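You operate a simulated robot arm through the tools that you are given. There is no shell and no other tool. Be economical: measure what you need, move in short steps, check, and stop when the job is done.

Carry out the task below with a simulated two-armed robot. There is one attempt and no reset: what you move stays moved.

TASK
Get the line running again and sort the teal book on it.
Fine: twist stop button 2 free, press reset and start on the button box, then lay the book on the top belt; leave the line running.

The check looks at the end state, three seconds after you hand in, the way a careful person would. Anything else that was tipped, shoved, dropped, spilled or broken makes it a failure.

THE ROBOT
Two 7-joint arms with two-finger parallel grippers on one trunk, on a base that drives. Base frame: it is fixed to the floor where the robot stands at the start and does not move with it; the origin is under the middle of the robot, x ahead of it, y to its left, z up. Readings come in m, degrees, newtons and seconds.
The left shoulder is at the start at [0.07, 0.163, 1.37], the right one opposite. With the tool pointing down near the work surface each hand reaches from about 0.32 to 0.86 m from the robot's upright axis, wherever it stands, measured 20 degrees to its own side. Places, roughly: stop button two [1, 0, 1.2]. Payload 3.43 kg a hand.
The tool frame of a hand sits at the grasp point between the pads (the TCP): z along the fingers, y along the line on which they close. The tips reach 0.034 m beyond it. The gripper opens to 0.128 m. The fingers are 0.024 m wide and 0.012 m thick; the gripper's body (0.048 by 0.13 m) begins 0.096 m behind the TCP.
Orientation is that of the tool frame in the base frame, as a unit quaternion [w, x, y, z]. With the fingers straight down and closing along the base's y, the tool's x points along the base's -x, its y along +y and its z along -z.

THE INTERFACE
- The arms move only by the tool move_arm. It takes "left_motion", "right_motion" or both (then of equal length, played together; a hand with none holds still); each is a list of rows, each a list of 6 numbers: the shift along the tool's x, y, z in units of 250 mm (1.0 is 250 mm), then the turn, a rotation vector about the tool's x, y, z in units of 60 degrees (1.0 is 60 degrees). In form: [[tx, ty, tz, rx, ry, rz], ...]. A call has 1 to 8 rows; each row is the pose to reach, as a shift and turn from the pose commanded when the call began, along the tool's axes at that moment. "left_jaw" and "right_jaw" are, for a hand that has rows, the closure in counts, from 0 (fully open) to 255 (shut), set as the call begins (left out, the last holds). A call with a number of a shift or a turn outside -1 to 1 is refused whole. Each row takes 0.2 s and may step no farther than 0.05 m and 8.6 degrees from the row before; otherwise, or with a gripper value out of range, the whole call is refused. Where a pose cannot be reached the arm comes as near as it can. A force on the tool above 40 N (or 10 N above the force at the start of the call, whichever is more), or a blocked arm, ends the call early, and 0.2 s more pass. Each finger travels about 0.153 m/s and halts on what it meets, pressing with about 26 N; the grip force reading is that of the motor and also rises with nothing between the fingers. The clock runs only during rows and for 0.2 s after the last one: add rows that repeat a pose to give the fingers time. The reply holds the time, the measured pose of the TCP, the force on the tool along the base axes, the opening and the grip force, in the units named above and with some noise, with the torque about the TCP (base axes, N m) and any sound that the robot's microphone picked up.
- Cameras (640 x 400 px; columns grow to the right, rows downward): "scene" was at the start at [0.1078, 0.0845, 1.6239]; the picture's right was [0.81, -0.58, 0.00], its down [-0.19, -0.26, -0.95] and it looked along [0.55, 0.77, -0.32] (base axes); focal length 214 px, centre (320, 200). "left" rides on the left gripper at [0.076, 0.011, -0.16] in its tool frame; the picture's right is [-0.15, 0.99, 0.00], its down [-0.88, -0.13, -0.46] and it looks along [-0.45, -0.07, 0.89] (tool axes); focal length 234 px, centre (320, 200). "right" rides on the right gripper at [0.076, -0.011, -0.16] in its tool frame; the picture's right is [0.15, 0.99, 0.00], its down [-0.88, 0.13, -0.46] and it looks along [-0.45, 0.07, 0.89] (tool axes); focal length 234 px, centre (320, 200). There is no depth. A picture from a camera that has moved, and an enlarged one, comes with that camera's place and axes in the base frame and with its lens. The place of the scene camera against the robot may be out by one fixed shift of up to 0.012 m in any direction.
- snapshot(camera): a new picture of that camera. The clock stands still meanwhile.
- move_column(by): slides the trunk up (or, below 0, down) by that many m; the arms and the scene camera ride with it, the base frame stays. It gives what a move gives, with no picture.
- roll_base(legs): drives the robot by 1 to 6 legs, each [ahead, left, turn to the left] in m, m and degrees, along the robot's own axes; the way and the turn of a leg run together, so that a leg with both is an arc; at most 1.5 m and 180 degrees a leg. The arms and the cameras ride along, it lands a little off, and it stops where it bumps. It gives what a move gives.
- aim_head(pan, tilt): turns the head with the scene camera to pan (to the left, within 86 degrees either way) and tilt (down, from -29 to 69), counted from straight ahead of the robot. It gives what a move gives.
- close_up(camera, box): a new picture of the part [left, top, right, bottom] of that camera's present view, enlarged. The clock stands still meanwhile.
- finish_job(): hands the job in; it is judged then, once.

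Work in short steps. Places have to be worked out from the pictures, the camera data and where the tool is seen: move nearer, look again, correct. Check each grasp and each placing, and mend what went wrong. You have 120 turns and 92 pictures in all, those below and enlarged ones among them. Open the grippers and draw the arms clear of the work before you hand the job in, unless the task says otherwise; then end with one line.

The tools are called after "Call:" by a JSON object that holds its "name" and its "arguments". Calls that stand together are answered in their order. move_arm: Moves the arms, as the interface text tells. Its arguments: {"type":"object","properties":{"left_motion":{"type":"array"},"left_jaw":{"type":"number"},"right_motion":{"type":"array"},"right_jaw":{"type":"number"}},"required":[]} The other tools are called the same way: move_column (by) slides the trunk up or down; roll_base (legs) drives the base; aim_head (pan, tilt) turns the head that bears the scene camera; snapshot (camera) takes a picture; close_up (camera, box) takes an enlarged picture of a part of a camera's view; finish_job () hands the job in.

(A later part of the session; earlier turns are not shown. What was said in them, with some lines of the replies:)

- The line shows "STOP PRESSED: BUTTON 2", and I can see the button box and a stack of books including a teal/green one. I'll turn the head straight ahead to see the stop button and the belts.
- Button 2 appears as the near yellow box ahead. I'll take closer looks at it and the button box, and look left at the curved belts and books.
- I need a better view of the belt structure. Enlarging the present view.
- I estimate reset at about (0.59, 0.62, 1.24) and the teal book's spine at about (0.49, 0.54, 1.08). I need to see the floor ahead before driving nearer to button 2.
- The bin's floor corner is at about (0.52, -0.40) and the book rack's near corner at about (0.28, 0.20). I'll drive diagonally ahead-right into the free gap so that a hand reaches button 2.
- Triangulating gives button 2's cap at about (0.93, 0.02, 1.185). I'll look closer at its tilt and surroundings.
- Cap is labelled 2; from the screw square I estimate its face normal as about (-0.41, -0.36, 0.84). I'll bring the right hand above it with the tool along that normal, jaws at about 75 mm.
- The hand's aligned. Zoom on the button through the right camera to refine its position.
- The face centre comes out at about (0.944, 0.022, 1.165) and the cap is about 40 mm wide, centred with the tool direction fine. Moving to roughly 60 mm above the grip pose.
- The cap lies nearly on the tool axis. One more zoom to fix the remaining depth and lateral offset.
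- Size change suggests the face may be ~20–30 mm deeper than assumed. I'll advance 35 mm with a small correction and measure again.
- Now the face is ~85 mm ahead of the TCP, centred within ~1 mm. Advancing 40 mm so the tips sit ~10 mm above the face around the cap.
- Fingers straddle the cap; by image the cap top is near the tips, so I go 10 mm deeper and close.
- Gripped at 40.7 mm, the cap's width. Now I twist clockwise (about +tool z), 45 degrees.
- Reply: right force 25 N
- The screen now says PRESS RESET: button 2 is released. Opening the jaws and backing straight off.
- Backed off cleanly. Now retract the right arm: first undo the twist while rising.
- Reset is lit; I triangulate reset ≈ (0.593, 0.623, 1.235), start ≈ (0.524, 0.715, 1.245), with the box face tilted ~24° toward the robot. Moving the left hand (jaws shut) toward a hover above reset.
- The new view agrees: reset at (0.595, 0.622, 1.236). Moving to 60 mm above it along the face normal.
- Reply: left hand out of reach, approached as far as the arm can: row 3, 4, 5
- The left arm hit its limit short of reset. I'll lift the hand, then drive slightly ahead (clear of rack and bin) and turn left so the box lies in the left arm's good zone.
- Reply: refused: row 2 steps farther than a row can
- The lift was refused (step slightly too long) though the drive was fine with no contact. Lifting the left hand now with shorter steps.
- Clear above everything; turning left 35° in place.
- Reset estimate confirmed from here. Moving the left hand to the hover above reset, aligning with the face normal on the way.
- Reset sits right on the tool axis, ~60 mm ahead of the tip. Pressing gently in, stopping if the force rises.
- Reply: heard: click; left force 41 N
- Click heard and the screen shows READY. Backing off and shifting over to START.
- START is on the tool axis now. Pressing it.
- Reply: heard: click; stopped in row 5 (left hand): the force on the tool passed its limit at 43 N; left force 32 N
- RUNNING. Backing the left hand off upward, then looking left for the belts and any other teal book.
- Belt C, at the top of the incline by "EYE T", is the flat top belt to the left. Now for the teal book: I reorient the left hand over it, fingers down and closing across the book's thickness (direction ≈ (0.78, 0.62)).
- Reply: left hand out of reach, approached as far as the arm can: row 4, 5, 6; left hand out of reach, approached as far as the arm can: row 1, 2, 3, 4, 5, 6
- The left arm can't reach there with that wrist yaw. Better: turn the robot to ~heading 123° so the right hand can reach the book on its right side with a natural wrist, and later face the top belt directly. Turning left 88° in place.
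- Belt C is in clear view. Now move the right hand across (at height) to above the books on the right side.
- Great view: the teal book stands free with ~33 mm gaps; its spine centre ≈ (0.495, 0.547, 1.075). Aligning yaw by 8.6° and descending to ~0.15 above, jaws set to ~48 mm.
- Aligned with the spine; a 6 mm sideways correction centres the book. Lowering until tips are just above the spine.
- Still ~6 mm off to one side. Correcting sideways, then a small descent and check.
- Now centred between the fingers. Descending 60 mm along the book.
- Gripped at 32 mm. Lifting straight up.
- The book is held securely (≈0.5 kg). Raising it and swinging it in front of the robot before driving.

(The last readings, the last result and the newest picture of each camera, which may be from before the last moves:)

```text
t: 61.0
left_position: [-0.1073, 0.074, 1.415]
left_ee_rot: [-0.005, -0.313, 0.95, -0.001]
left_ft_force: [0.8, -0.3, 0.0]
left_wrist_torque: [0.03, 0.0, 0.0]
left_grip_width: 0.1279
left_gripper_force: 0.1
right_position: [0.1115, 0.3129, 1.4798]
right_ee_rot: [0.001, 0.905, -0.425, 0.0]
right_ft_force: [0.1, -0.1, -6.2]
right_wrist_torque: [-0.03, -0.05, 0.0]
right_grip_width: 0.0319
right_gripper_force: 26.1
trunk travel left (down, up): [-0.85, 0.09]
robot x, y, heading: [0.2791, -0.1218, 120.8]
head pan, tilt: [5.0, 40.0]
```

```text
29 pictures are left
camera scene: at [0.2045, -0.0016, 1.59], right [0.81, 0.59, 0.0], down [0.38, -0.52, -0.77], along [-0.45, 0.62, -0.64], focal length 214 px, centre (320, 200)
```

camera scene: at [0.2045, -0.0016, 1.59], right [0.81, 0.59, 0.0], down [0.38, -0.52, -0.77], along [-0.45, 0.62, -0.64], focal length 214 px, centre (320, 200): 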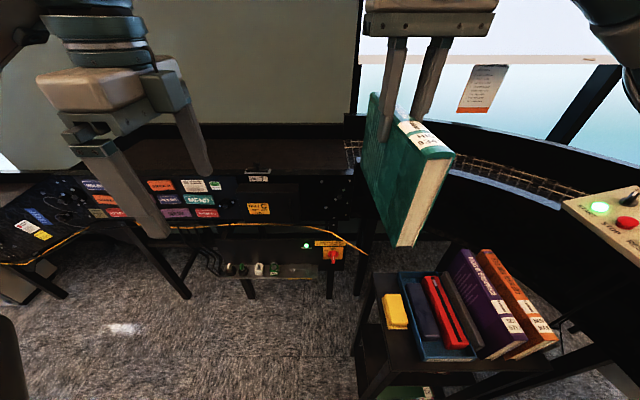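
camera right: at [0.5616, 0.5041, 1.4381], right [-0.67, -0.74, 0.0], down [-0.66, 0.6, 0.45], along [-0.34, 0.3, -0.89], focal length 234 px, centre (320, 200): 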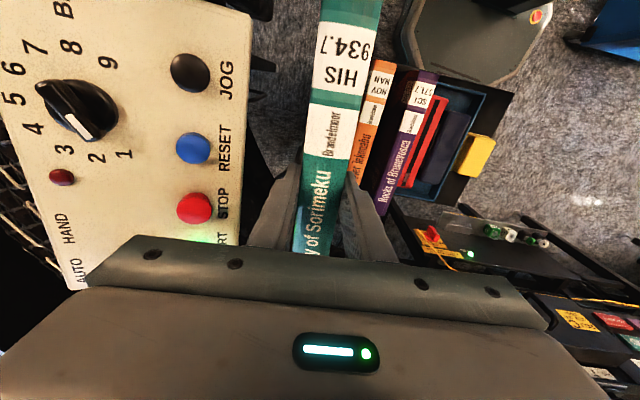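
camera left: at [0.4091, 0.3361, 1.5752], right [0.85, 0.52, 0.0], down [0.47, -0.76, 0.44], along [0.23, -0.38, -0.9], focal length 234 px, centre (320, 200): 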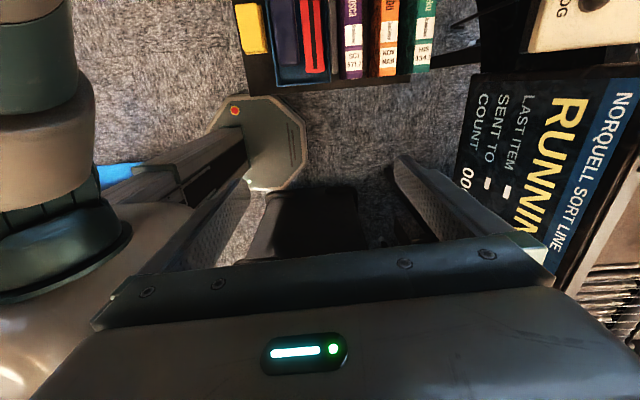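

The book hangs clear. Driving back toward the origin facing the top belt.

Call:
{"name": "roll_base", "arguments": {"legs": [[0.248, 0.174, 7]]}}

Call:
{"name": "aim_head", "arguments": {"pan": 5, "tilt": 45}}

Call:
{"name": "snapshot", "arguments": {"camera": "scene"}}

Call:
{"name": "snapshot", "arguments": {"camera": "left"}}

```text
t: 63.0
left_position: [-0.4144, 0.1292, 1.4146]
left_ee_rot: [-0.007, -0.369, 0.929, 0.0]
left_ft_force: [-0.2, -0.4, 0.1]
left_wrist_torque: [-0.03, 0.01, -0.01]
left_grip_width: 0.1281
left_gripper_force: 0.1
right_position: [-0.2264, 0.3911, 1.481]
right_ee_rot: [0.001, 0.929, -0.37, -0.002]
right_ft_force: [0.1, 0.2, -6.9]
right_wrist_torque: [0.03, 0.02, 0.02]
right_grip_width: 0.0317
right_gripper_force: 26.0
trunk travel left (down, up): [-0.85, 0.09]
robot x, y, heading: [-0.0106, -0.017, 127.8]
head pan, tilt: [5.0, 40.0]
```

```text
t: 63.7
left_position: [-0.4151, 0.1281, 1.4152]
left_ee_rot: [-0.006, -0.368, 0.93, -0.001]
left_ft_force: [-0.5, 0.1, -0.6]
left_wrist_torque: [-0.02, 0.02, 0.01]
left_grip_width: 0.1282
left_gripper_force: 0.0
right_position: [-0.2276, 0.3922, 1.4803]
right_ee_rot: [0.0, 0.929, -0.369, -0.001]
right_ft_force: [0.0, -0.9, -7.6]
right_wrist_torque: [-0.01, -0.04, 0.01]
right_grip_width: 0.032
right_gripper_force: 25.6
trunk travel left (down, up): [-0.85, 0.09]
robot x, y, heading: [-0.0103, -0.0184, 127.9]
head pan, tilt: [5.0, 45.0]
```

```text
28 pictures are left
camera scene: at [-0.0941, 0.0886, 1.5829], right [0.73, 0.68, 0.0], down [0.48, -0.52, -0.71], along [-0.48, 0.52, -0.71], focal length 214 px, centre (320, 200)
```

scene: 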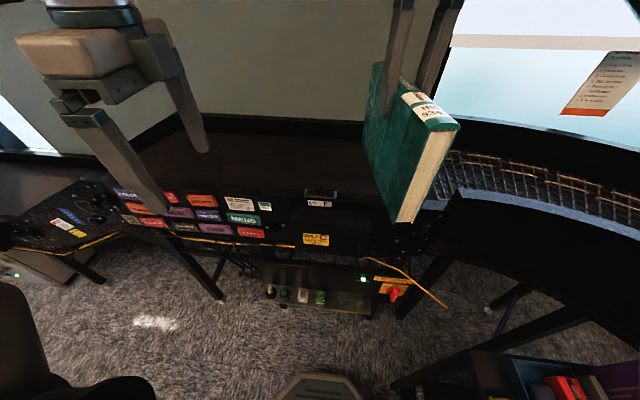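

```text
27 pictures are left
camera left: at [-0.4773, 0.0866, 1.5752], right [-0.57, 0.82, 0.0], down [0.74, 0.51, 0.44], along [0.36, 0.26, -0.9], focal length 234 px, centre (320, 200)
```

left: 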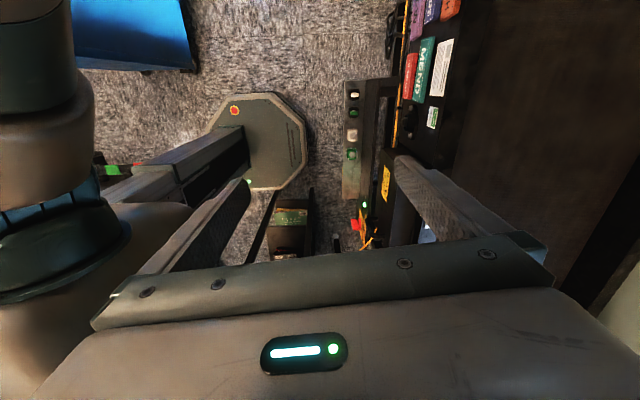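

Triangulating EYE T from two stations gives about (-0.415, 0.43, 1.135), so the belt surface is near z≈1.13. Zoom in for the belt edges.

Call:
{"name": "close_up", "arguments": {"camera": "scene", "box": [120, 100, 460, 260]}}

Call:
{"name": "close_up", "arguments": {"camera": "left", "box": [380, 0, 640, 260]}}

Call:
{"name": "snapshot", "arguments": {"camera": "right"}}

```text
1.88 times, centred on (290, 180) of scene
camera zoom: at [-0.0941, 0.0886, 1.5829], right [0.73, 0.68, 0.0], down [0.48, -0.52, -0.71], along [-0.48, 0.52, -0.71], focal length 404 px, centre (376, 238)
```

zoom: 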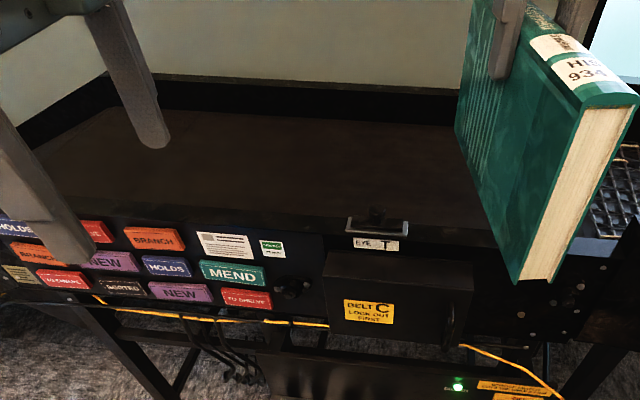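

```text
1.54 times, centred on (510, 130) of left
camera zoom: at [-0.4773, 0.0866, 1.5752], right [-0.57, 0.82, 0.0], down [0.74, 0.51, 0.44], along [0.36, 0.26, -0.9], focal length 360 px, centre (28, 308)
```

zoom: 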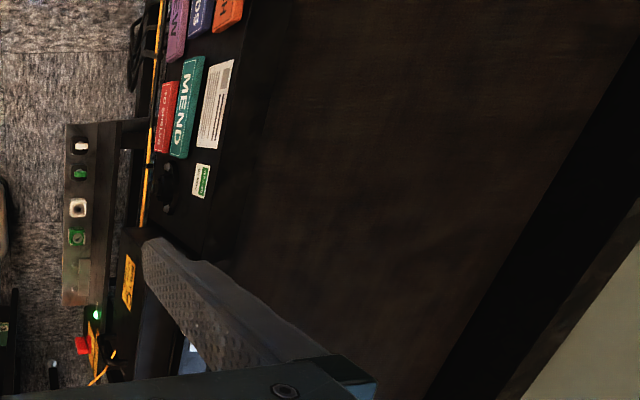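

```text
24 pictures are left
camera right: at [-0.1644, 0.3493, 1.6396], right [-0.57, -0.82, 0.0], down [-0.73, 0.51, 0.46], along [-0.37, 0.26, -0.89], focal length 234 px, centre (320, 200)
```

right: 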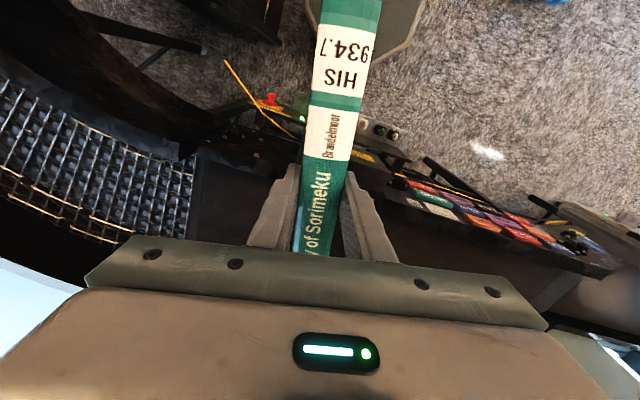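

Belt C runs along azimuth ~31°, ~0.34 m wide, centre line near (-0.54, 0.55), z≈1.14. I'll now, in free air, rotate the book toward flat: fingers pointing across the belt, 25° below horizontal, closing vertically.

Call:
{"name": "move_arm", "arguments": {"right_motion": [[0, 0, 0, 0.0767, -0.0582, -0.0913], [0, 0, 0, 0.1533, -0.1163, -0.1827], [0, 0, 0, 0.23, -0.1745, -0.274], [0, 0, 0, 0.3067, -0.2327, -0.3653], [0, 0, 0, 0.3833, -0.2908, -0.4567], [0, 0, 0, 0.46, -0.349, -0.548]]}}

Call:
{"name": "snapshot", "arguments": {"camera": "scene"}}

```text
t: 65.1
left_position: [-0.4164, 0.1286, 1.4142]
left_ee_rot: [-0.005, -0.369, 0.93, -0.001]
left_ft_force: [-0.1, -0.9, -0.5]
left_wrist_torque: [0.0, -0.01, 0.01]
left_grip_width: 0.1282
left_gripper_force: 0.1
right_position: [-0.2291, 0.3929, 1.4787]
right_ee_rot: [-0.284, 0.953, -0.078, -0.078]
right_ft_force: [-0.3, -0.4, -6.1]
right_wrist_torque: [-0.28, -0.07, 0.02]
right_grip_width: 0.0318
right_gripper_force: 25.9
trunk travel left (down, up): [-0.85, 0.09]
robot x, y, heading: [-0.0116, -0.0185, 128.2]
head pan, tilt: [5.0, 45.0]
```

```text
23 pictures are left
camera scene: at [-0.0951, 0.0885, 1.5828], right [0.73, 0.68, 0.0], down [0.48, -0.52, -0.71], along [-0.48, 0.52, -0.71], focal length 214 px, centre (320, 200)
```

scene: 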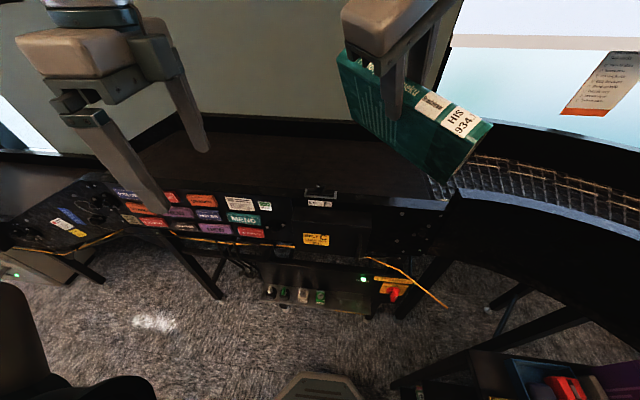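

The first half worked with no reach problem. Second half of the rotation.

Call:
{"name": "move_arm", "arguments": {"right_motion": [[0, 0, 0, 0.0767, -0.0582, -0.0913], [0, 0, 0, 0.1533, -0.1163, -0.1827], [0, 0, 0, 0.23, -0.1745, -0.274], [0, 0, 0, 0.3067, -0.2327, -0.3653], [0, 0, 0, 0.3833, -0.2908, -0.4567], [0, 0, 0, 0.46, -0.349, -0.548]]}}

Call:
{"name": "snapshot", "arguments": {"camera": "scene"}}

```text
t: 66.5
left_position: [-0.4152, 0.129, 1.4136]
left_ee_rot: [-0.006, -0.369, 0.929, -0.001]
left_ft_force: [0.6, 0.8, -0.4]
left_wrist_torque: [-0.05, 0.0, -0.01]
left_grip_width: 0.1278
left_gripper_force: 0.0
right_position: [-0.229, 0.3919, 1.4791]
right_ee_rot: [-0.518, 0.813, 0.225, -0.143]
right_ft_force: [-0.1, 0.3, -6.1]
right_wrist_torque: [-0.32, -0.24, 0.01]
right_grip_width: 0.0318
right_gripper_force: 26.2
trunk travel left (down, up): [-0.85, 0.09]
robot x, y, heading: [-0.0108, -0.0191, 128.0]
head pan, tilt: [5.0, 45.0]
```

```text
22 pictures are left
camera scene: at [-0.0947, 0.0893, 1.5828], right [0.73, 0.68, 0.0], down [0.48, -0.52, -0.71], along [-0.48, 0.52, -0.71], focal length 214 px, centre (320, 200)
```

scene: 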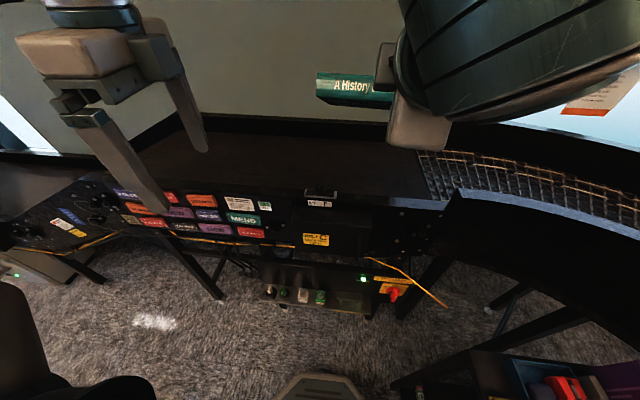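

Orientation reached, book nearly flat (25° nose-down), spine toward us. Moving it out over the belt centre to a hover (TCP ≈ (-0.396, 0.58, 1.32)).

Call:
{"name": "move_arm", "arguments": {"right_motion": [[-0.023, 0.02, 0.145, 0, 0, 0], [-0.046, 0.04, 0.29, 0, 0, 0], [-0.069, 0.06, 0.435, 0, 0, 0], [-0.092, 0.079, 0.58, 0, 0, 0]]}}

Call:
{"name": "move_arm", "arguments": {"right_motion": [[-0.023, 0.02, 0.145, 0, 0, 0], [-0.046, 0.04, 0.29, 0, 0, 0], [-0.069, 0.06, 0.435, 0, 0, 0], [-0.092, 0.079, 0.58, 0, 0, 0]]}}

Call:
{"name": "snapshot", "arguments": {"camera": "scene"}}

Call:
{"name": "snapshot", "arguments": {"camera": "right"}}

```text
t: 67.5
left_position: [-0.4195, 0.1304, 1.4136]
left_ee_rot: [-0.006, -0.368, 0.93, -0.002]
left_ft_force: [0.0, -0.8, 0.0]
left_wrist_torque: [-0.02, -0.04, 0.01]
left_grip_width: 0.1281
left_gripper_force: 0.1
right_position: [-0.3135, 0.4878, 1.3996]
right_ee_rot: [-0.517, 0.813, 0.225, -0.143]
right_ft_force: [-0.4, -0.3, -6.4]
right_wrist_torque: [-0.37, -0.22, -0.01]
right_grip_width: 0.0317
right_gripper_force: 25.7
trunk travel left (down, up): [-0.85, 0.09]
robot x, y, heading: [-0.0114, -0.0223, 128.3]
head pan, tilt: [5.0, 45.0]
```

```text
t: 68.5
left_position: [-0.4184, 0.1302, 1.4123]
left_ee_rot: [-0.007, -0.37, 0.929, -0.002]
left_ft_force: [-0.2, -0.5, -0.9]
left_wrist_torque: [-0.03, -0.04, 0.01]
left_grip_width: 0.1279
left_gripper_force: 0.1
right_position: [-0.3945, 0.582, 1.3195]
right_ee_rot: [-0.517, 0.814, 0.225, -0.143]
right_ft_force: [0.1, 0.2, -5.8]
right_wrist_torque: [-0.35, -0.28, -0.03]
right_grip_width: 0.0318
right_gripper_force: 26.2
trunk travel left (down, up): [-0.85, 0.09]
robot x, y, heading: [-0.0095, -0.021, 128.0]
head pan, tilt: [5.0, 45.0]
```

```text
21 pictures are left
camera scene: at [-0.0962, 0.0902, 1.5827], right [0.73, 0.68, 0.0], down [0.48, -0.52, -0.71], along [-0.48, 0.52, -0.71], focal length 214 px, centre (320, 200)
```

scene: 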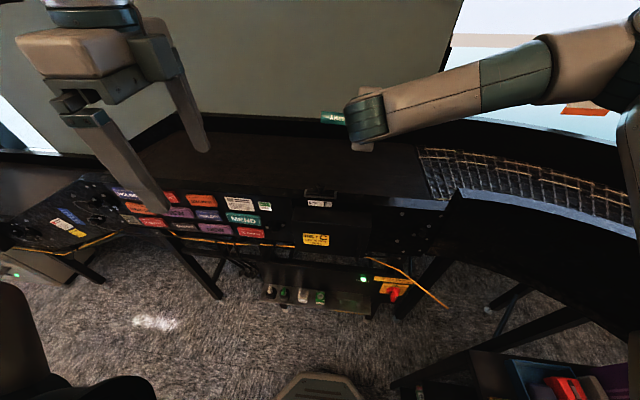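

```text
20 pictures are left
camera right: at [-0.257, 0.5015, 1.397], right [0.34, -0.28, -0.9], down [-0.51, -0.85, 0.08], along [-0.79, 0.44, -0.44], focal length 234 px, centre (320, 200)
```

right: 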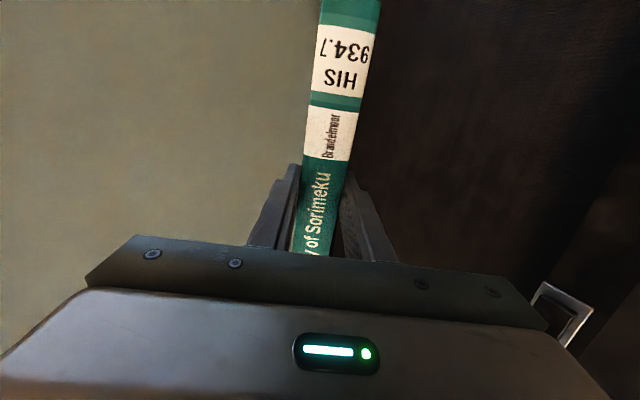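

Book is over the belt; eye bracket seen beside the hand, so I shift 30 mm downstream and lower to ~20 mm above expected touch.

Call:
{"name": "move_arm", "arguments": {"right_motion": [[0.06, 0, 0, 0, 0, 0], [0.12, 0.1, 0.047, 0, 0, 0], [0.12, 0.2, 0.093, 0, 0, 0], [0.12, 0.308, 0.144, 0, 0, 0]]}}

Call:
{"name": "snapshot", "arguments": {"camera": "right"}}

Call:
{"name": "close_up", "arguments": {"camera": "scene", "box": [260, 90, 480, 230]}}

```text
t: 69.5
left_position: [-0.4161, 0.1289, 1.4127]
left_ee_rot: [-0.004, -0.369, 0.929, -0.002]
left_ft_force: [-0.1, 0.0, -0.1]
left_wrist_torque: [0.01, -0.01, 0.03]
left_grip_width: 0.128
left_gripper_force: 0.1
right_position: [-0.3717, 0.5946, 1.2354]
right_ee_rot: [-0.517, 0.813, 0.225, -0.145]
right_ft_force: [-1.7, 1.1, -5.5]
right_wrist_torque: [-0.36, -0.24, 0.03]
right_grip_width: 0.0318
right_gripper_force: 26.1
trunk travel left (down, up): [-0.85, 0.09]
robot x, y, heading: [-0.0074, -0.018, 127.8]
head pan, tilt: [5.0, 45.0]
```

```text
19 pictures are left
camera right: at [-0.2335, 0.5149, 1.3137], right [0.34, -0.28, -0.9], down [-0.51, -0.85, 0.08], along [-0.79, 0.44, -0.44], focal length 234 px, centre (320, 200)
```

right: 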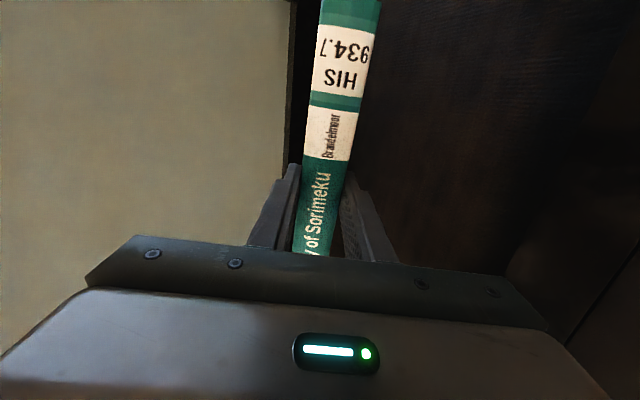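

```text
2.86 times, centred on (370, 160) of scene
camera zoom: at [-0.0959, 0.0891, 1.5828], right [0.73, 0.68, 0.0], down [0.48, -0.52, -0.71], along [-0.48, 0.52, -0.71], focal length 613 px, centre (177, 314)
```

zoom: 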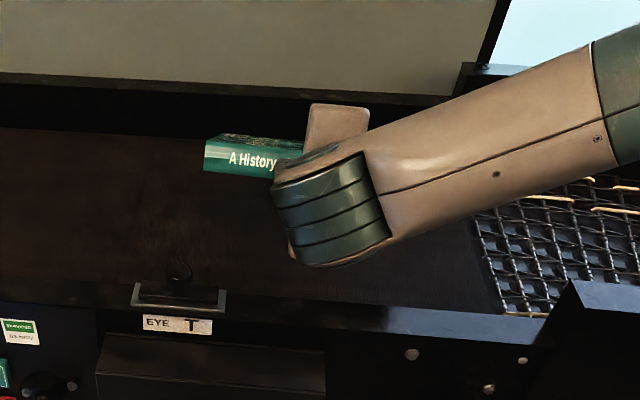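

About 20 mm above the expected touch. Lowering in small steps and watching the vertical force.

Call:
{"name": "move_arm", "arguments": {"right_motion": [[0, 0.036, 0.017, 0, 0, 0], [0, 0.072, 0.034, 0, 0, 0]]}}

```text
t: 70.1
left_position: [-0.417, 0.13, 1.4141]
left_ee_rot: [-0.006, -0.369, 0.929, -0.002]
left_ft_force: [-0.4, 0.9, -0.4]
left_wrist_torque: [0.02, 0.01, 0.0]
left_grip_width: 0.1282
left_gripper_force: 0.0
right_position: [-0.3685, 0.5957, 1.2155]
right_ee_rot: [-0.517, 0.813, 0.225, -0.143]
right_ft_force: [-0.3, -0.7, -6.2]
right_wrist_torque: [-0.37, -0.26, 0.01]
right_grip_width: 0.0318
right_gripper_force: 25.9
trunk travel left (down, up): [-0.85, 0.09]
robot x, y, heading: [-0.0131, -0.0215, 128.1]
head pan, tilt: [5.0, 45.0]
```

No contact yet (-6 N is the book's weight). Lowering another 15 mm.

Call:
{"name": "move_arm", "arguments": {"right_motion": [[0, 0.027, 0.0127, 0, 0, 0], [0, 0.054, 0.0254, 0, 0, 0]]}}

```text
t: 70.7
left_position: [-0.4165, 0.1299, 1.4134]
left_ee_rot: [-0.005, -0.369, 0.929, -0.002]
left_ft_force: [0.3, 0.1, -0.2]
left_wrist_torque: [0.02, -0.05, -0.01]
left_grip_width: 0.128
left_gripper_force: 0.1
right_position: [-0.3702, 0.5962, 1.2006]
right_ee_rot: [-0.518, 0.812, 0.225, -0.143]
right_ft_force: [-0.3, -0.1, -7.3]
right_wrist_torque: [-0.37, -0.22, 0.0]
right_grip_width: 0.0318
right_gripper_force: 25.7
trunk travel left (down, up): [-0.85, 0.09]
robot x, y, heading: [-0.0114, -0.0178, 128.0]
head pan, tilt: [5.0, 45.0]
```

Still free. Checking the view before going lower.

Call:
{"name": "close_up", "arguments": {"camera": "scene", "box": [260, 90, 480, 230]}}

Call:
{"name": "snapshot", "arguments": {"camera": "left"}}

```text
2.86 times, centred on (370, 160) of scene
camera zoom: at [-0.0958, 0.0895, 1.5827], right [0.73, 0.68, 0.0], down [0.48, -0.52, -0.71], along [-0.48, 0.52, -0.71], focal length 613 px, centre (177, 314)
```

zoom: 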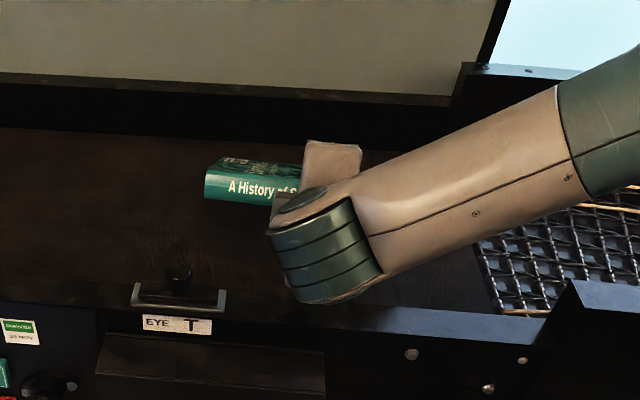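

```text
16 pictures are left
camera left: at [-0.479, 0.0873, 1.5746], right [-0.57, 0.82, 0.0], down [0.73, 0.51, 0.45], along [0.37, 0.25, -0.9], focal length 234 px, centre (320, 200)
```

left: 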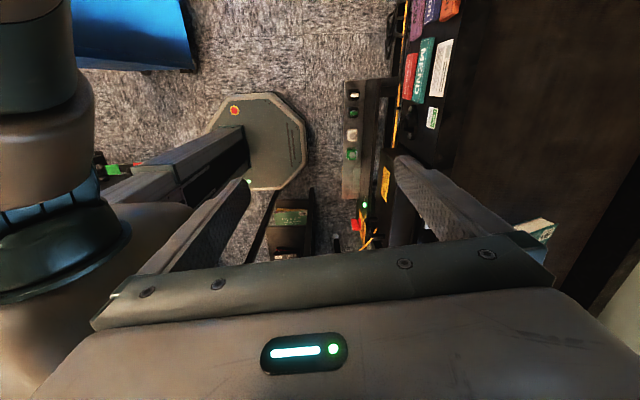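

Clear. Lowering another 20 mm, in small rows.

Call:
{"name": "move_arm", "arguments": {"right_motion": [[0, 0.024, 0.0113, 0, 0, 0], [0, 0.048, 0.0226, 0, 0, 0], [0, 0.072, 0.034, 0, 0, 0]]}}

```text
t: 71.5
left_position: [-0.4169, 0.1305, 1.415]
left_ee_rot: [-0.006, -0.369, 0.929, -0.001]
left_ft_force: [0.0, 0.6, -0.1]
left_wrist_torque: [-0.02, -0.01, 0.0]
left_grip_width: 0.1282
left_gripper_force: 0.2
right_position: [-0.3684, 0.5974, 1.1809]
right_ee_rot: [-0.518, 0.813, 0.224, -0.143]
right_ft_force: [-0.6, 0.0, -6.1]
right_wrist_torque: [-0.34, -0.25, 0.01]
right_grip_width: 0.0319
right_gripper_force: 26.5
trunk travel left (down, up): [-0.85, 0.09]
robot x, y, heading: [-0.0154, -0.0212, 128.1]
head pan, tilt: [5.0, 45.0]
```

Still no contact, so the belt is lower than I thought (<1.11). Shifting 30 mm further across to stay central, then down another 15 mm.

Call:
{"name": "move_arm", "arguments": {"right_motion": [[0, -0.051, 0.109, 0, 0, 0], [0, -0.033, 0.117, 0, 0, 0], [0, -0.015, 0.126, 0, 0, 0], [0, 0.003, 0.134, 0, 0, 0]]}}

Call:
{"name": "snapshot", "arguments": {"camera": "right"}}

```text
t: 72.5
left_position: [-0.4171, 0.1278, 1.4137]
left_ee_rot: [-0.006, -0.37, 0.929, -0.001]
left_ft_force: [0.4, -0.4, 0.5]
left_wrist_torque: [-0.01, -0.04, 0.0]
left_grip_width: 0.128
left_gripper_force: 0.0
right_position: [-0.3859, 0.6217, 1.1655]
right_ee_rot: [-0.516, 0.814, 0.224, -0.144]
right_ft_force: [-0.6, -0.1, -6.9]
right_wrist_torque: [-0.36, -0.25, 0.02]
right_grip_width: 0.0321
right_gripper_force: 26.1
trunk travel left (down, up): [-0.85, 0.09]
robot x, y, heading: [-0.0137, -0.0202, 127.9]
head pan, tilt: [5.0, 45.0]
```

```text
15 pictures are left
camera right: at [-0.2479, 0.542, 1.2441], right [0.34, -0.28, -0.9], down [-0.51, -0.85, 0.08], along [-0.79, 0.44, -0.44], focal length 234 px, centre (320, 200)
```

right: 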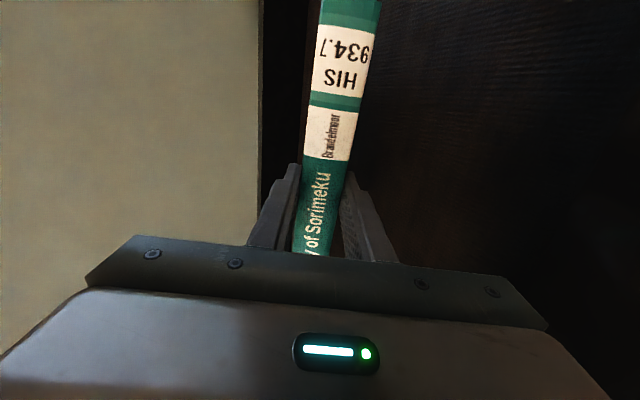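

No contact yet; lowering 20 mm more.

Call:
{"name": "move_arm", "arguments": {"right_motion": [[0, 0.024, 0.0113, 0, 0, 0], [0, 0.048, 0.0226, 0, 0, 0], [0, 0.072, 0.034, 0, 0, 0]]}}

```text
t: 73.3
left_position: [-0.417, 0.1292, 1.4145]
left_ee_rot: [-0.005, -0.369, 0.929, 0.0]
left_ft_force: [-0.5, -0.3, -0.6]
left_wrist_torque: [0.01, -0.04, 0.04]
left_grip_width: 0.128
left_gripper_force: 0.0
right_position: [-0.3862, 0.6223, 1.1487]
right_ee_rot: [-0.519, 0.812, 0.224, -0.145]
right_ft_force: [-2.7, 3.3, 2.6]
right_wrist_torque: [-1.07, -0.92, 0.11]
right_grip_width: 0.0318
right_gripper_force: 25.8
trunk travel left (down, up): [-0.85, 0.09]
robot x, y, heading: [-0.0105, -0.0192, 128.0]
head pan, tilt: [5.0, 45.0]
```

Contact: the fore-edge rests on the belt (force rose ~9 N), belt z≈1.08. Opening the jaws moderately and drawing the hand back along the fingers.

Call:
{"name": "move_arm", "arguments": {"right_motion": [[0, 0, 0, 0, 0, 0], [0, 0, 0, 0, 0, 0], [0, 0, -0.14, 0, 0, 0], [0, 0, -0.32, 0, 0, 0], [0, 0, -0.5, 0, 0, 0], [0, 0, -0.68, 0, 0, 0], [0, 0, -0.86, 0, 0, 0]], "right_jaw": 106}}

Call:
{"name": "snapshot", "arguments": {"camera": "scene"}}

```text
t: 74.9
left_position: [-0.4151, 0.125, 1.4151]
left_ee_rot: [-0.005, -0.369, 0.93, 0.0]
left_ft_force: [0.0, 0.4, -0.1]
left_wrist_torque: [0.01, 0.03, 0.01]
left_grip_width: 0.1279
left_gripper_force: 0.1
right_position: [-0.2829, 0.452, 1.2408]
right_ee_rot: [-0.519, 0.812, 0.224, -0.144]
right_ft_force: [-0.3, 0.3, 0.3]
right_wrist_torque: [0.02, 0.02, -0.02]
right_grip_width: 0.0747
right_gripper_force: 0.1
trunk travel left (down, up): [-0.85, 0.09]
robot x, y, heading: [-0.0093, -0.0185, 127.9]
head pan, tilt: [5.0, 45.0]
```

```text
14 pictures are left
camera scene: at [-0.0945, 0.0855, 1.583], right [0.73, 0.68, 0.0], down [0.48, -0.52, -0.71], along [-0.48, 0.52, -0.71], focal length 214 px, centre (320, 200)
```

scene: 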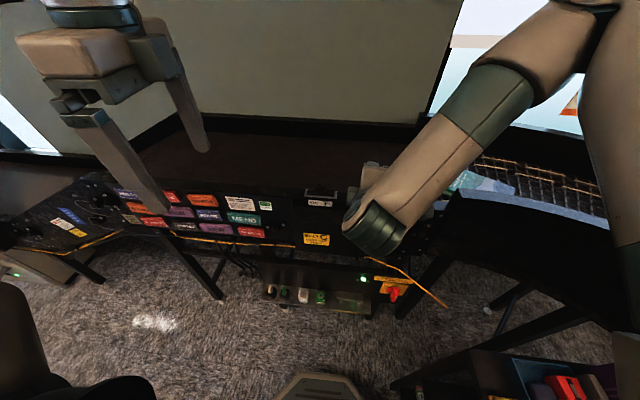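

The book is already travelling onto the curve. Raising the right hand away and following the book with the head.

Call:
{"name": "move_arm", "arguments": {"right_motion": [[0, -0.14, -0.1, 0, 0, 0], [0, -0.28, -0.2, 0, 0, 0], [0, -0.42, -0.3, 0, 0, 0], [0, -0.56, -0.4, 0, 0, 0], [0, -0.7, -0.5, 0, 0, 0]], "right_jaw": 0}}

Call:
{"name": "aim_head", "arguments": {"pan": -75, "tilt": 25}}

Call:
{"name": "snapshot", "arguments": {"camera": "scene"}}

```text
t: 76.1
left_position: [-0.414, 0.1281, 1.4144]
left_ee_rot: [-0.006, -0.369, 0.929, 0.0]
left_ft_force: [0.5, -0.2, -0.4]
left_wrist_torque: [0.02, 0.0, -0.01]
left_grip_width: 0.1279
left_gripper_force: 0.0
right_position: [-0.2624, 0.4223, 1.4505]
right_ee_rot: [-0.518, 0.813, 0.225, -0.144]
right_ft_force: [-0.2, 0.2, 0.8]
right_wrist_torque: [0.03, 0.02, -0.03]
right_grip_width: 0.1281
right_gripper_force: 0.1
trunk travel left (down, up): [-0.85, 0.09]
robot x, y, heading: [-0.0125, -0.0207, 128.1]
head pan, tilt: [5.0, 45.0]
```

```text
t: 77.6
left_position: [-0.4155, 0.1279, 1.4147]
left_ee_rot: [-0.005, -0.369, 0.929, 0.0]
left_ft_force: [0.1, 0.5, 0.7]
left_wrist_torque: [-0.04, 0.02, 0.01]
left_grip_width: 0.1279
left_gripper_force: 0.1
right_position: [-0.2646, 0.4229, 1.4482]
right_ee_rot: [-0.518, 0.813, 0.224, -0.143]
right_ft_force: [0.1, -0.2, -0.9]
right_wrist_torque: [0.01, -0.05, 0.0]
right_grip_width: 0.128
right_gripper_force: 0.1
trunk travel left (down, up): [-0.85, 0.09]
robot x, y, heading: [-0.0126, -0.0214, 128.2]
head pan, tilt: [-75.0, 25.0]
```

```text
13 pictures are left
camera scene: at [0.0159, 0.1025, 1.6134], right [0.8, -0.6, 0.0], down [-0.25, -0.34, -0.91], along [0.55, 0.72, -0.42], focal length 214 px, centre (320, 200)
```

scene: 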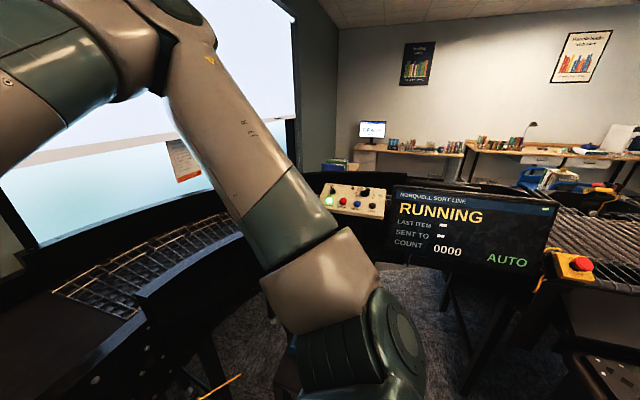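

Line is RUNNING; the book is still travelling behind the arm. I'll let a little time pass and look again.

Call:
{"name": "move_arm", "arguments": {"right_motion": [[0, 0, -0.1, 0, 0, 0], [0, 0, -0.2, 0, 0, 0], [0, 0, -0.2, 0, 0, 0], [0, 0, -0.2, 0, 0, 0], [0, 0, -0.2, 0, 0, 0], [0, 0, -0.2, 0, 0, 0], [0, 0, -0.2, 0, 0, 0], [0, 0, -0.2, 0, 0, 0]]}}

Call:
{"name": "aim_head", "arguments": {"pan": -86, "tilt": 20}}

Call:
{"name": "snapshot", "arguments": {"camera": "scene"}}

```text
t: 79.4
left_position: [-0.4166, 0.1284, 1.4135]
left_ee_rot: [-0.006, -0.369, 0.929, -0.001]
left_ft_force: [-0.6, -1.0, -0.3]
left_wrist_torque: [0.0, 0.01, 0.01]
left_grip_width: 0.1282
left_gripper_force: 0.1
right_position: [-0.241, 0.3811, 1.471]
right_ee_rot: [-0.518, 0.813, 0.224, -0.143]
right_ft_force: [0.2, -0.2, -0.4]
right_wrist_torque: [-0.03, -0.04, 0.01]
right_grip_width: 0.1276
right_gripper_force: 0.0
trunk travel left (down, up): [-0.85, 0.09]
robot x, y, heading: [-0.0096, -0.0204, 127.8]
head pan, tilt: [-75.0, 25.0]
```

```text
t: 80.2
left_position: [-0.4156, 0.1282, 1.4153]
left_ee_rot: [-0.005, -0.369, 0.929, 0.0]
left_ft_force: [0.1, -0.7, -0.6]
left_wrist_torque: [0.02, 0.04, 0.0]
left_grip_width: 0.1277
left_gripper_force: 0.0
right_position: [-0.2409, 0.3825, 1.4716]
right_ee_rot: [-0.518, 0.813, 0.224, -0.143]
right_ft_force: [-0.1, -0.5, 0.5]
right_wrist_torque: [0.01, 0.01, 0.0]
right_grip_width: 0.1282
right_gripper_force: 0.1
trunk travel left (down, up): [-0.85, 0.09]
robot x, y, heading: [-0.0128, -0.0207, 128.0]
head pan, tilt: [-85.9, 20.0]
```

```text
12 pictures are left
camera scene: at [0.0298, 0.0911, 1.6215], right [0.67, -0.74, 0.0], down [-0.25, -0.23, -0.94], along [0.7, 0.63, -0.34], focal length 214 px, centre (320, 200)
```

scene: 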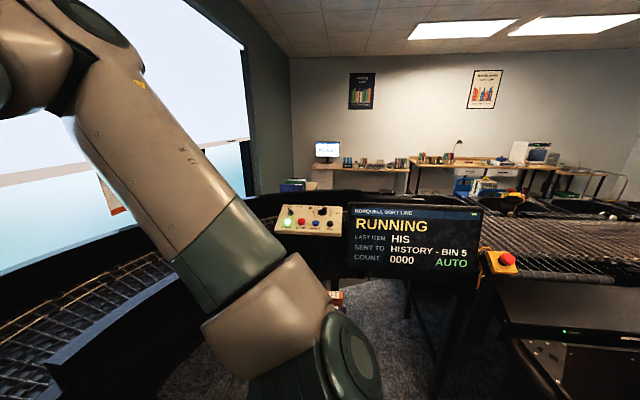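

The line has read the book: HIS → HISTORY – BIN 5. Waiting for it to arrive and the count to rise.

Call:
{"name": "move_arm", "arguments": {"right_motion": [[0, 0, 0, 0, 0, 0], [0, 0, 0, 0, 0, 0], [0, 0, 0, 0, 0, 0], [0, 0, 0, 0, 0, 0], [0, 0, 0, 0, 0, 0], [0, 0, 0, 0, 0, 0], [0, 0, 0, 0, 0, 0], [0, 0, 0, 0, 0, 0]]}}

Call:
{"name": "move_arm", "arguments": {"right_motion": [[0, 0, 0, 0, 0, 0], [0, 0, 0, 0, 0, 0], [0, 0, 0, 0, 0, 0], [0, 0, 0, 0, 0, 0], [0, 0, 0, 0, 0, 0], [0, 0, 0, 0, 0, 0], [0, 0, 0, 0, 0, 0], [0, 0, 0, 0, 0, 0]]}}

Call:
{"name": "move_arm", "arguments": {"right_motion": [[0, 0, 0, 0, 0, 0], [0, 0, 0, 0, 0, 0], [0, 0, 0, 0, 0, 0], [0, 0, 0, 0, 0, 0], [0, 0, 0, 0, 0, 0], [0, 0, 0, 0, 0, 0], [0, 0, 0, 0, 0, 0], [0, 0, 0, 0, 0, 0]]}}

Call:
{"name": "snapshot", "arguments": {"camera": "scene"}}

```text
t: 82.0
left_position: [-0.4169, 0.1284, 1.4142]
left_ee_rot: [-0.006, -0.369, 0.929, -0.001]
left_ft_force: [-0.4, 0.3, 0.6]
left_wrist_torque: [0.06, -0.05, 0.01]
left_grip_width: 0.1278
left_gripper_force: 0.0
right_position: [-0.2411, 0.3812, 1.4709]
right_ee_rot: [-0.518, 0.813, 0.225, -0.143]
right_ft_force: [-0.7, -0.8, -0.8]
right_wrist_torque: [0.01, -0.02, -0.03]
right_grip_width: 0.128
right_gripper_force: 0.0
trunk travel left (down, up): [-0.85, 0.09]
robot x, y, heading: [-0.0079, -0.0185, 128.1]
head pan, tilt: [-85.9, 20.0]
```

```text
t: 83.8
left_position: [-0.4157, 0.1288, 1.4146]
left_ee_rot: [-0.005, -0.369, 0.929, 0.0]
left_ft_force: [-0.2, -0.3, -0.4]
left_wrist_torque: [0.0, -0.01, 0.01]
left_grip_width: 0.1282
left_gripper_force: 0.0
right_position: [-0.2397, 0.3811, 1.4705]
right_ee_rot: [-0.518, 0.813, 0.225, -0.143]
right_ft_force: [0.0, -0.4, 0.6]
right_wrist_torque: [0.05, 0.04, -0.03]
right_grip_width: 0.1279
right_gripper_force: 0.0
trunk travel left (down, up): [-0.85, 0.09]
robot x, y, heading: [-0.0128, -0.0161, 128.1]
head pan, tilt: [-85.9, 20.0]
```

```text
t: 85.5
left_position: [-0.4171, 0.129, 1.4137]
left_ee_rot: [-0.006, -0.369, 0.929, 0.0]
left_ft_force: [0.4, -0.4, 0.2]
left_wrist_torque: [0.02, 0.0, 0.02]
left_grip_width: 0.1278
left_gripper_force: 0.0
right_position: [-0.24, 0.3819, 1.4707]
right_ee_rot: [-0.518, 0.813, 0.224, -0.143]
right_ft_force: [-0.9, -0.1, -0.8]
right_wrist_torque: [0.02, 0.01, -0.02]
right_grip_width: 0.1279
right_gripper_force: 0.1
trunk travel left (down, up): [-0.85, 0.09]
robot x, y, heading: [-0.0127, -0.0186, 128.0]
head pan, tilt: [-85.9, 20.0]
```

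```text
11 pictures are left
camera scene: at [0.0299, 0.0911, 1.6216], right [0.67, -0.74, 0.0], down [-0.25, -0.23, -0.94], along [0.7, 0.63, -0.34], focal length 214 px, centre (320, 200)
```

scene: 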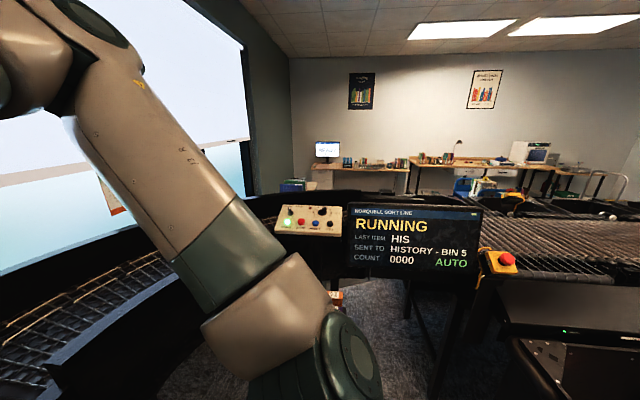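

Count still 0000; book isn't visible in this view. Waiting a bit more, then zooming.

Call:
{"name": "move_arm", "arguments": {"right_motion": [[0, 0, 0, 0, 0, 0], [0, 0, 0, 0, 0, 0], [0, 0, 0, 0, 0, 0], [0, 0, 0, 0, 0, 0], [0, 0, 0, 0, 0, 0], [0, 0, 0, 0, 0, 0], [0, 0, 0, 0, 0, 0], [0, 0, 0, 0, 0, 0]]}}

Call:
{"name": "move_arm", "arguments": {"right_motion": [[0, 0, 0, 0, 0, 0], [0, 0, 0, 0, 0, 0], [0, 0, 0, 0, 0, 0], [0, 0, 0, 0, 0, 0], [0, 0, 0, 0, 0, 0], [0, 0, 0, 0, 0, 0], [0, 0, 0, 0, 0, 0], [0, 0, 0, 0, 0, 0]]}}

Call:
{"name": "close_up", "arguments": {"camera": "scene", "box": [240, 160, 640, 340]}}

```text
t: 87.3
left_position: [-0.4169, 0.1284, 1.4146]
left_ee_rot: [-0.007, -0.369, 0.929, -0.001]
left_ft_force: [-0.4, 0.5, 0.2]
left_wrist_torque: [0.01, 0.01, 0.02]
left_grip_width: 0.1281
left_gripper_force: 0.1
right_position: [-0.2406, 0.3818, 1.4689]
right_ee_rot: [-0.519, 0.812, 0.225, -0.143]
right_ft_force: [0.4, -0.2, -0.2]
right_wrist_torque: [-0.02, 0.01, 0.0]
right_grip_width: 0.1278
right_gripper_force: 0.1
trunk travel left (down, up): [-0.85, 0.09]
robot x, y, heading: [-0.0143, -0.0197, 128.1]
head pan, tilt: [-85.9, 20.0]
```

```text
t: 89.2
left_position: [-0.4157, 0.1284, 1.4138]
left_ee_rot: [-0.005, -0.369, 0.929, 0.0]
left_ft_force: [-0.3, 0.0, -0.8]
left_wrist_torque: [-0.02, 0.02, -0.03]
left_grip_width: 0.1281
left_gripper_force: 0.1
right_position: [-0.2387, 0.3817, 1.4709]
right_ee_rot: [-0.518, 0.813, 0.225, -0.143]
right_ft_force: [0.2, 0.0, 0.5]
right_wrist_torque: [0.03, 0.02, -0.02]
right_grip_width: 0.1279
right_gripper_force: 0.2
trunk travel left (down, up): [-0.85, 0.09]
robot x, y, heading: [-0.011, -0.02, 128.0]
head pan, tilt: [-85.9, 20.0]
```

```text
1.60 times, centred on (440, 250) of scene
camera zoom: at [0.0299, 0.0911, 1.6216], right [0.67, -0.74, 0.0], down [-0.25, -0.23, -0.94], along [0.7, 0.63, -0.34], focal length 343 px, centre (128, 120)
```

zoom: 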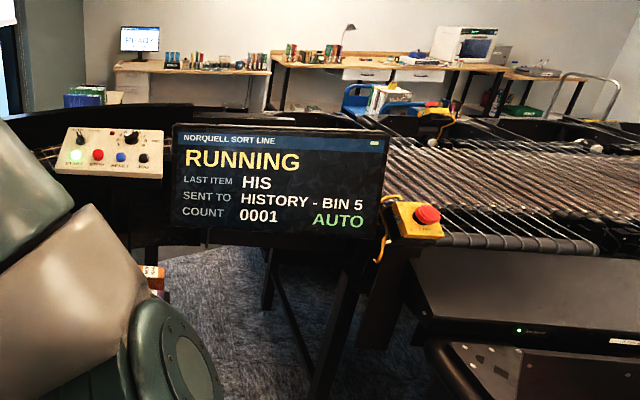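

Count is 0001: the book was sorted into bin 5 and the line is RUNNING. Drawing the right hand back a little further before handing in.

Call:
{"name": "move_arm", "arguments": {"right_motion": [[0, 0, -0.12, 0, 0, 0], [0, 0, -0.24, 0, 0, 0], [0, 0, -0.36, 0, 0, 0]]}}

Call:
{"name": "snapshot", "arguments": {"camera": "scene"}}

```text
t: 90.0
left_position: [-0.4156, 0.1281, 1.4131]
left_ee_rot: [-0.006, -0.368, 0.93, 0.0]
left_ft_force: [0.4, -0.8, 0.9]
left_wrist_torque: [0.05, 0.02, 0.01]
left_grip_width: 0.1281
left_gripper_force: 0.0
right_position: [-0.1979, 0.3124, 1.5065]
right_ee_rot: [-0.517, 0.815, 0.223, -0.14]
right_ft_force: [-0.3, 0.2, 1.0]
right_wrist_torque: [0.03, 0.01, -0.04]
right_grip_width: 0.1281
right_gripper_force: 0.0
trunk travel left (down, up): [-0.85, 0.09]
robot x, y, heading: [-0.0101, -0.0217, 128.2]
head pan, tilt: [-85.9, 20.0]
```

```text
9 pictures are left
camera scene: at [0.0299, 0.0902, 1.6218], right [0.67, -0.74, 0.0], down [-0.25, -0.23, -0.94], along [0.7, 0.63, -0.34], focal length 214 px, centre (320, 200)
```

scene: 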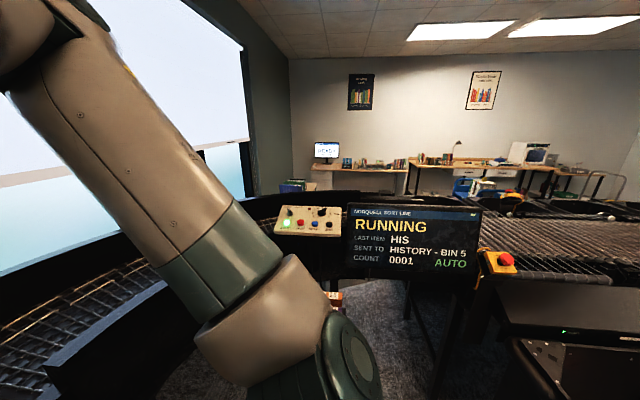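

Everything is in place: line RUNNING, count 0001, and both hands are open and clear. Handing in.

Call:
{"name": "finish_job", "arguments": {}}

```text
The job is handed in.
```

The line is running again: stop button 2 is twisted free, reset and start are pressed, and the teal book went down the top belt; the screen shows it sent to HISTORY – BIN 5 with a count of 0001.
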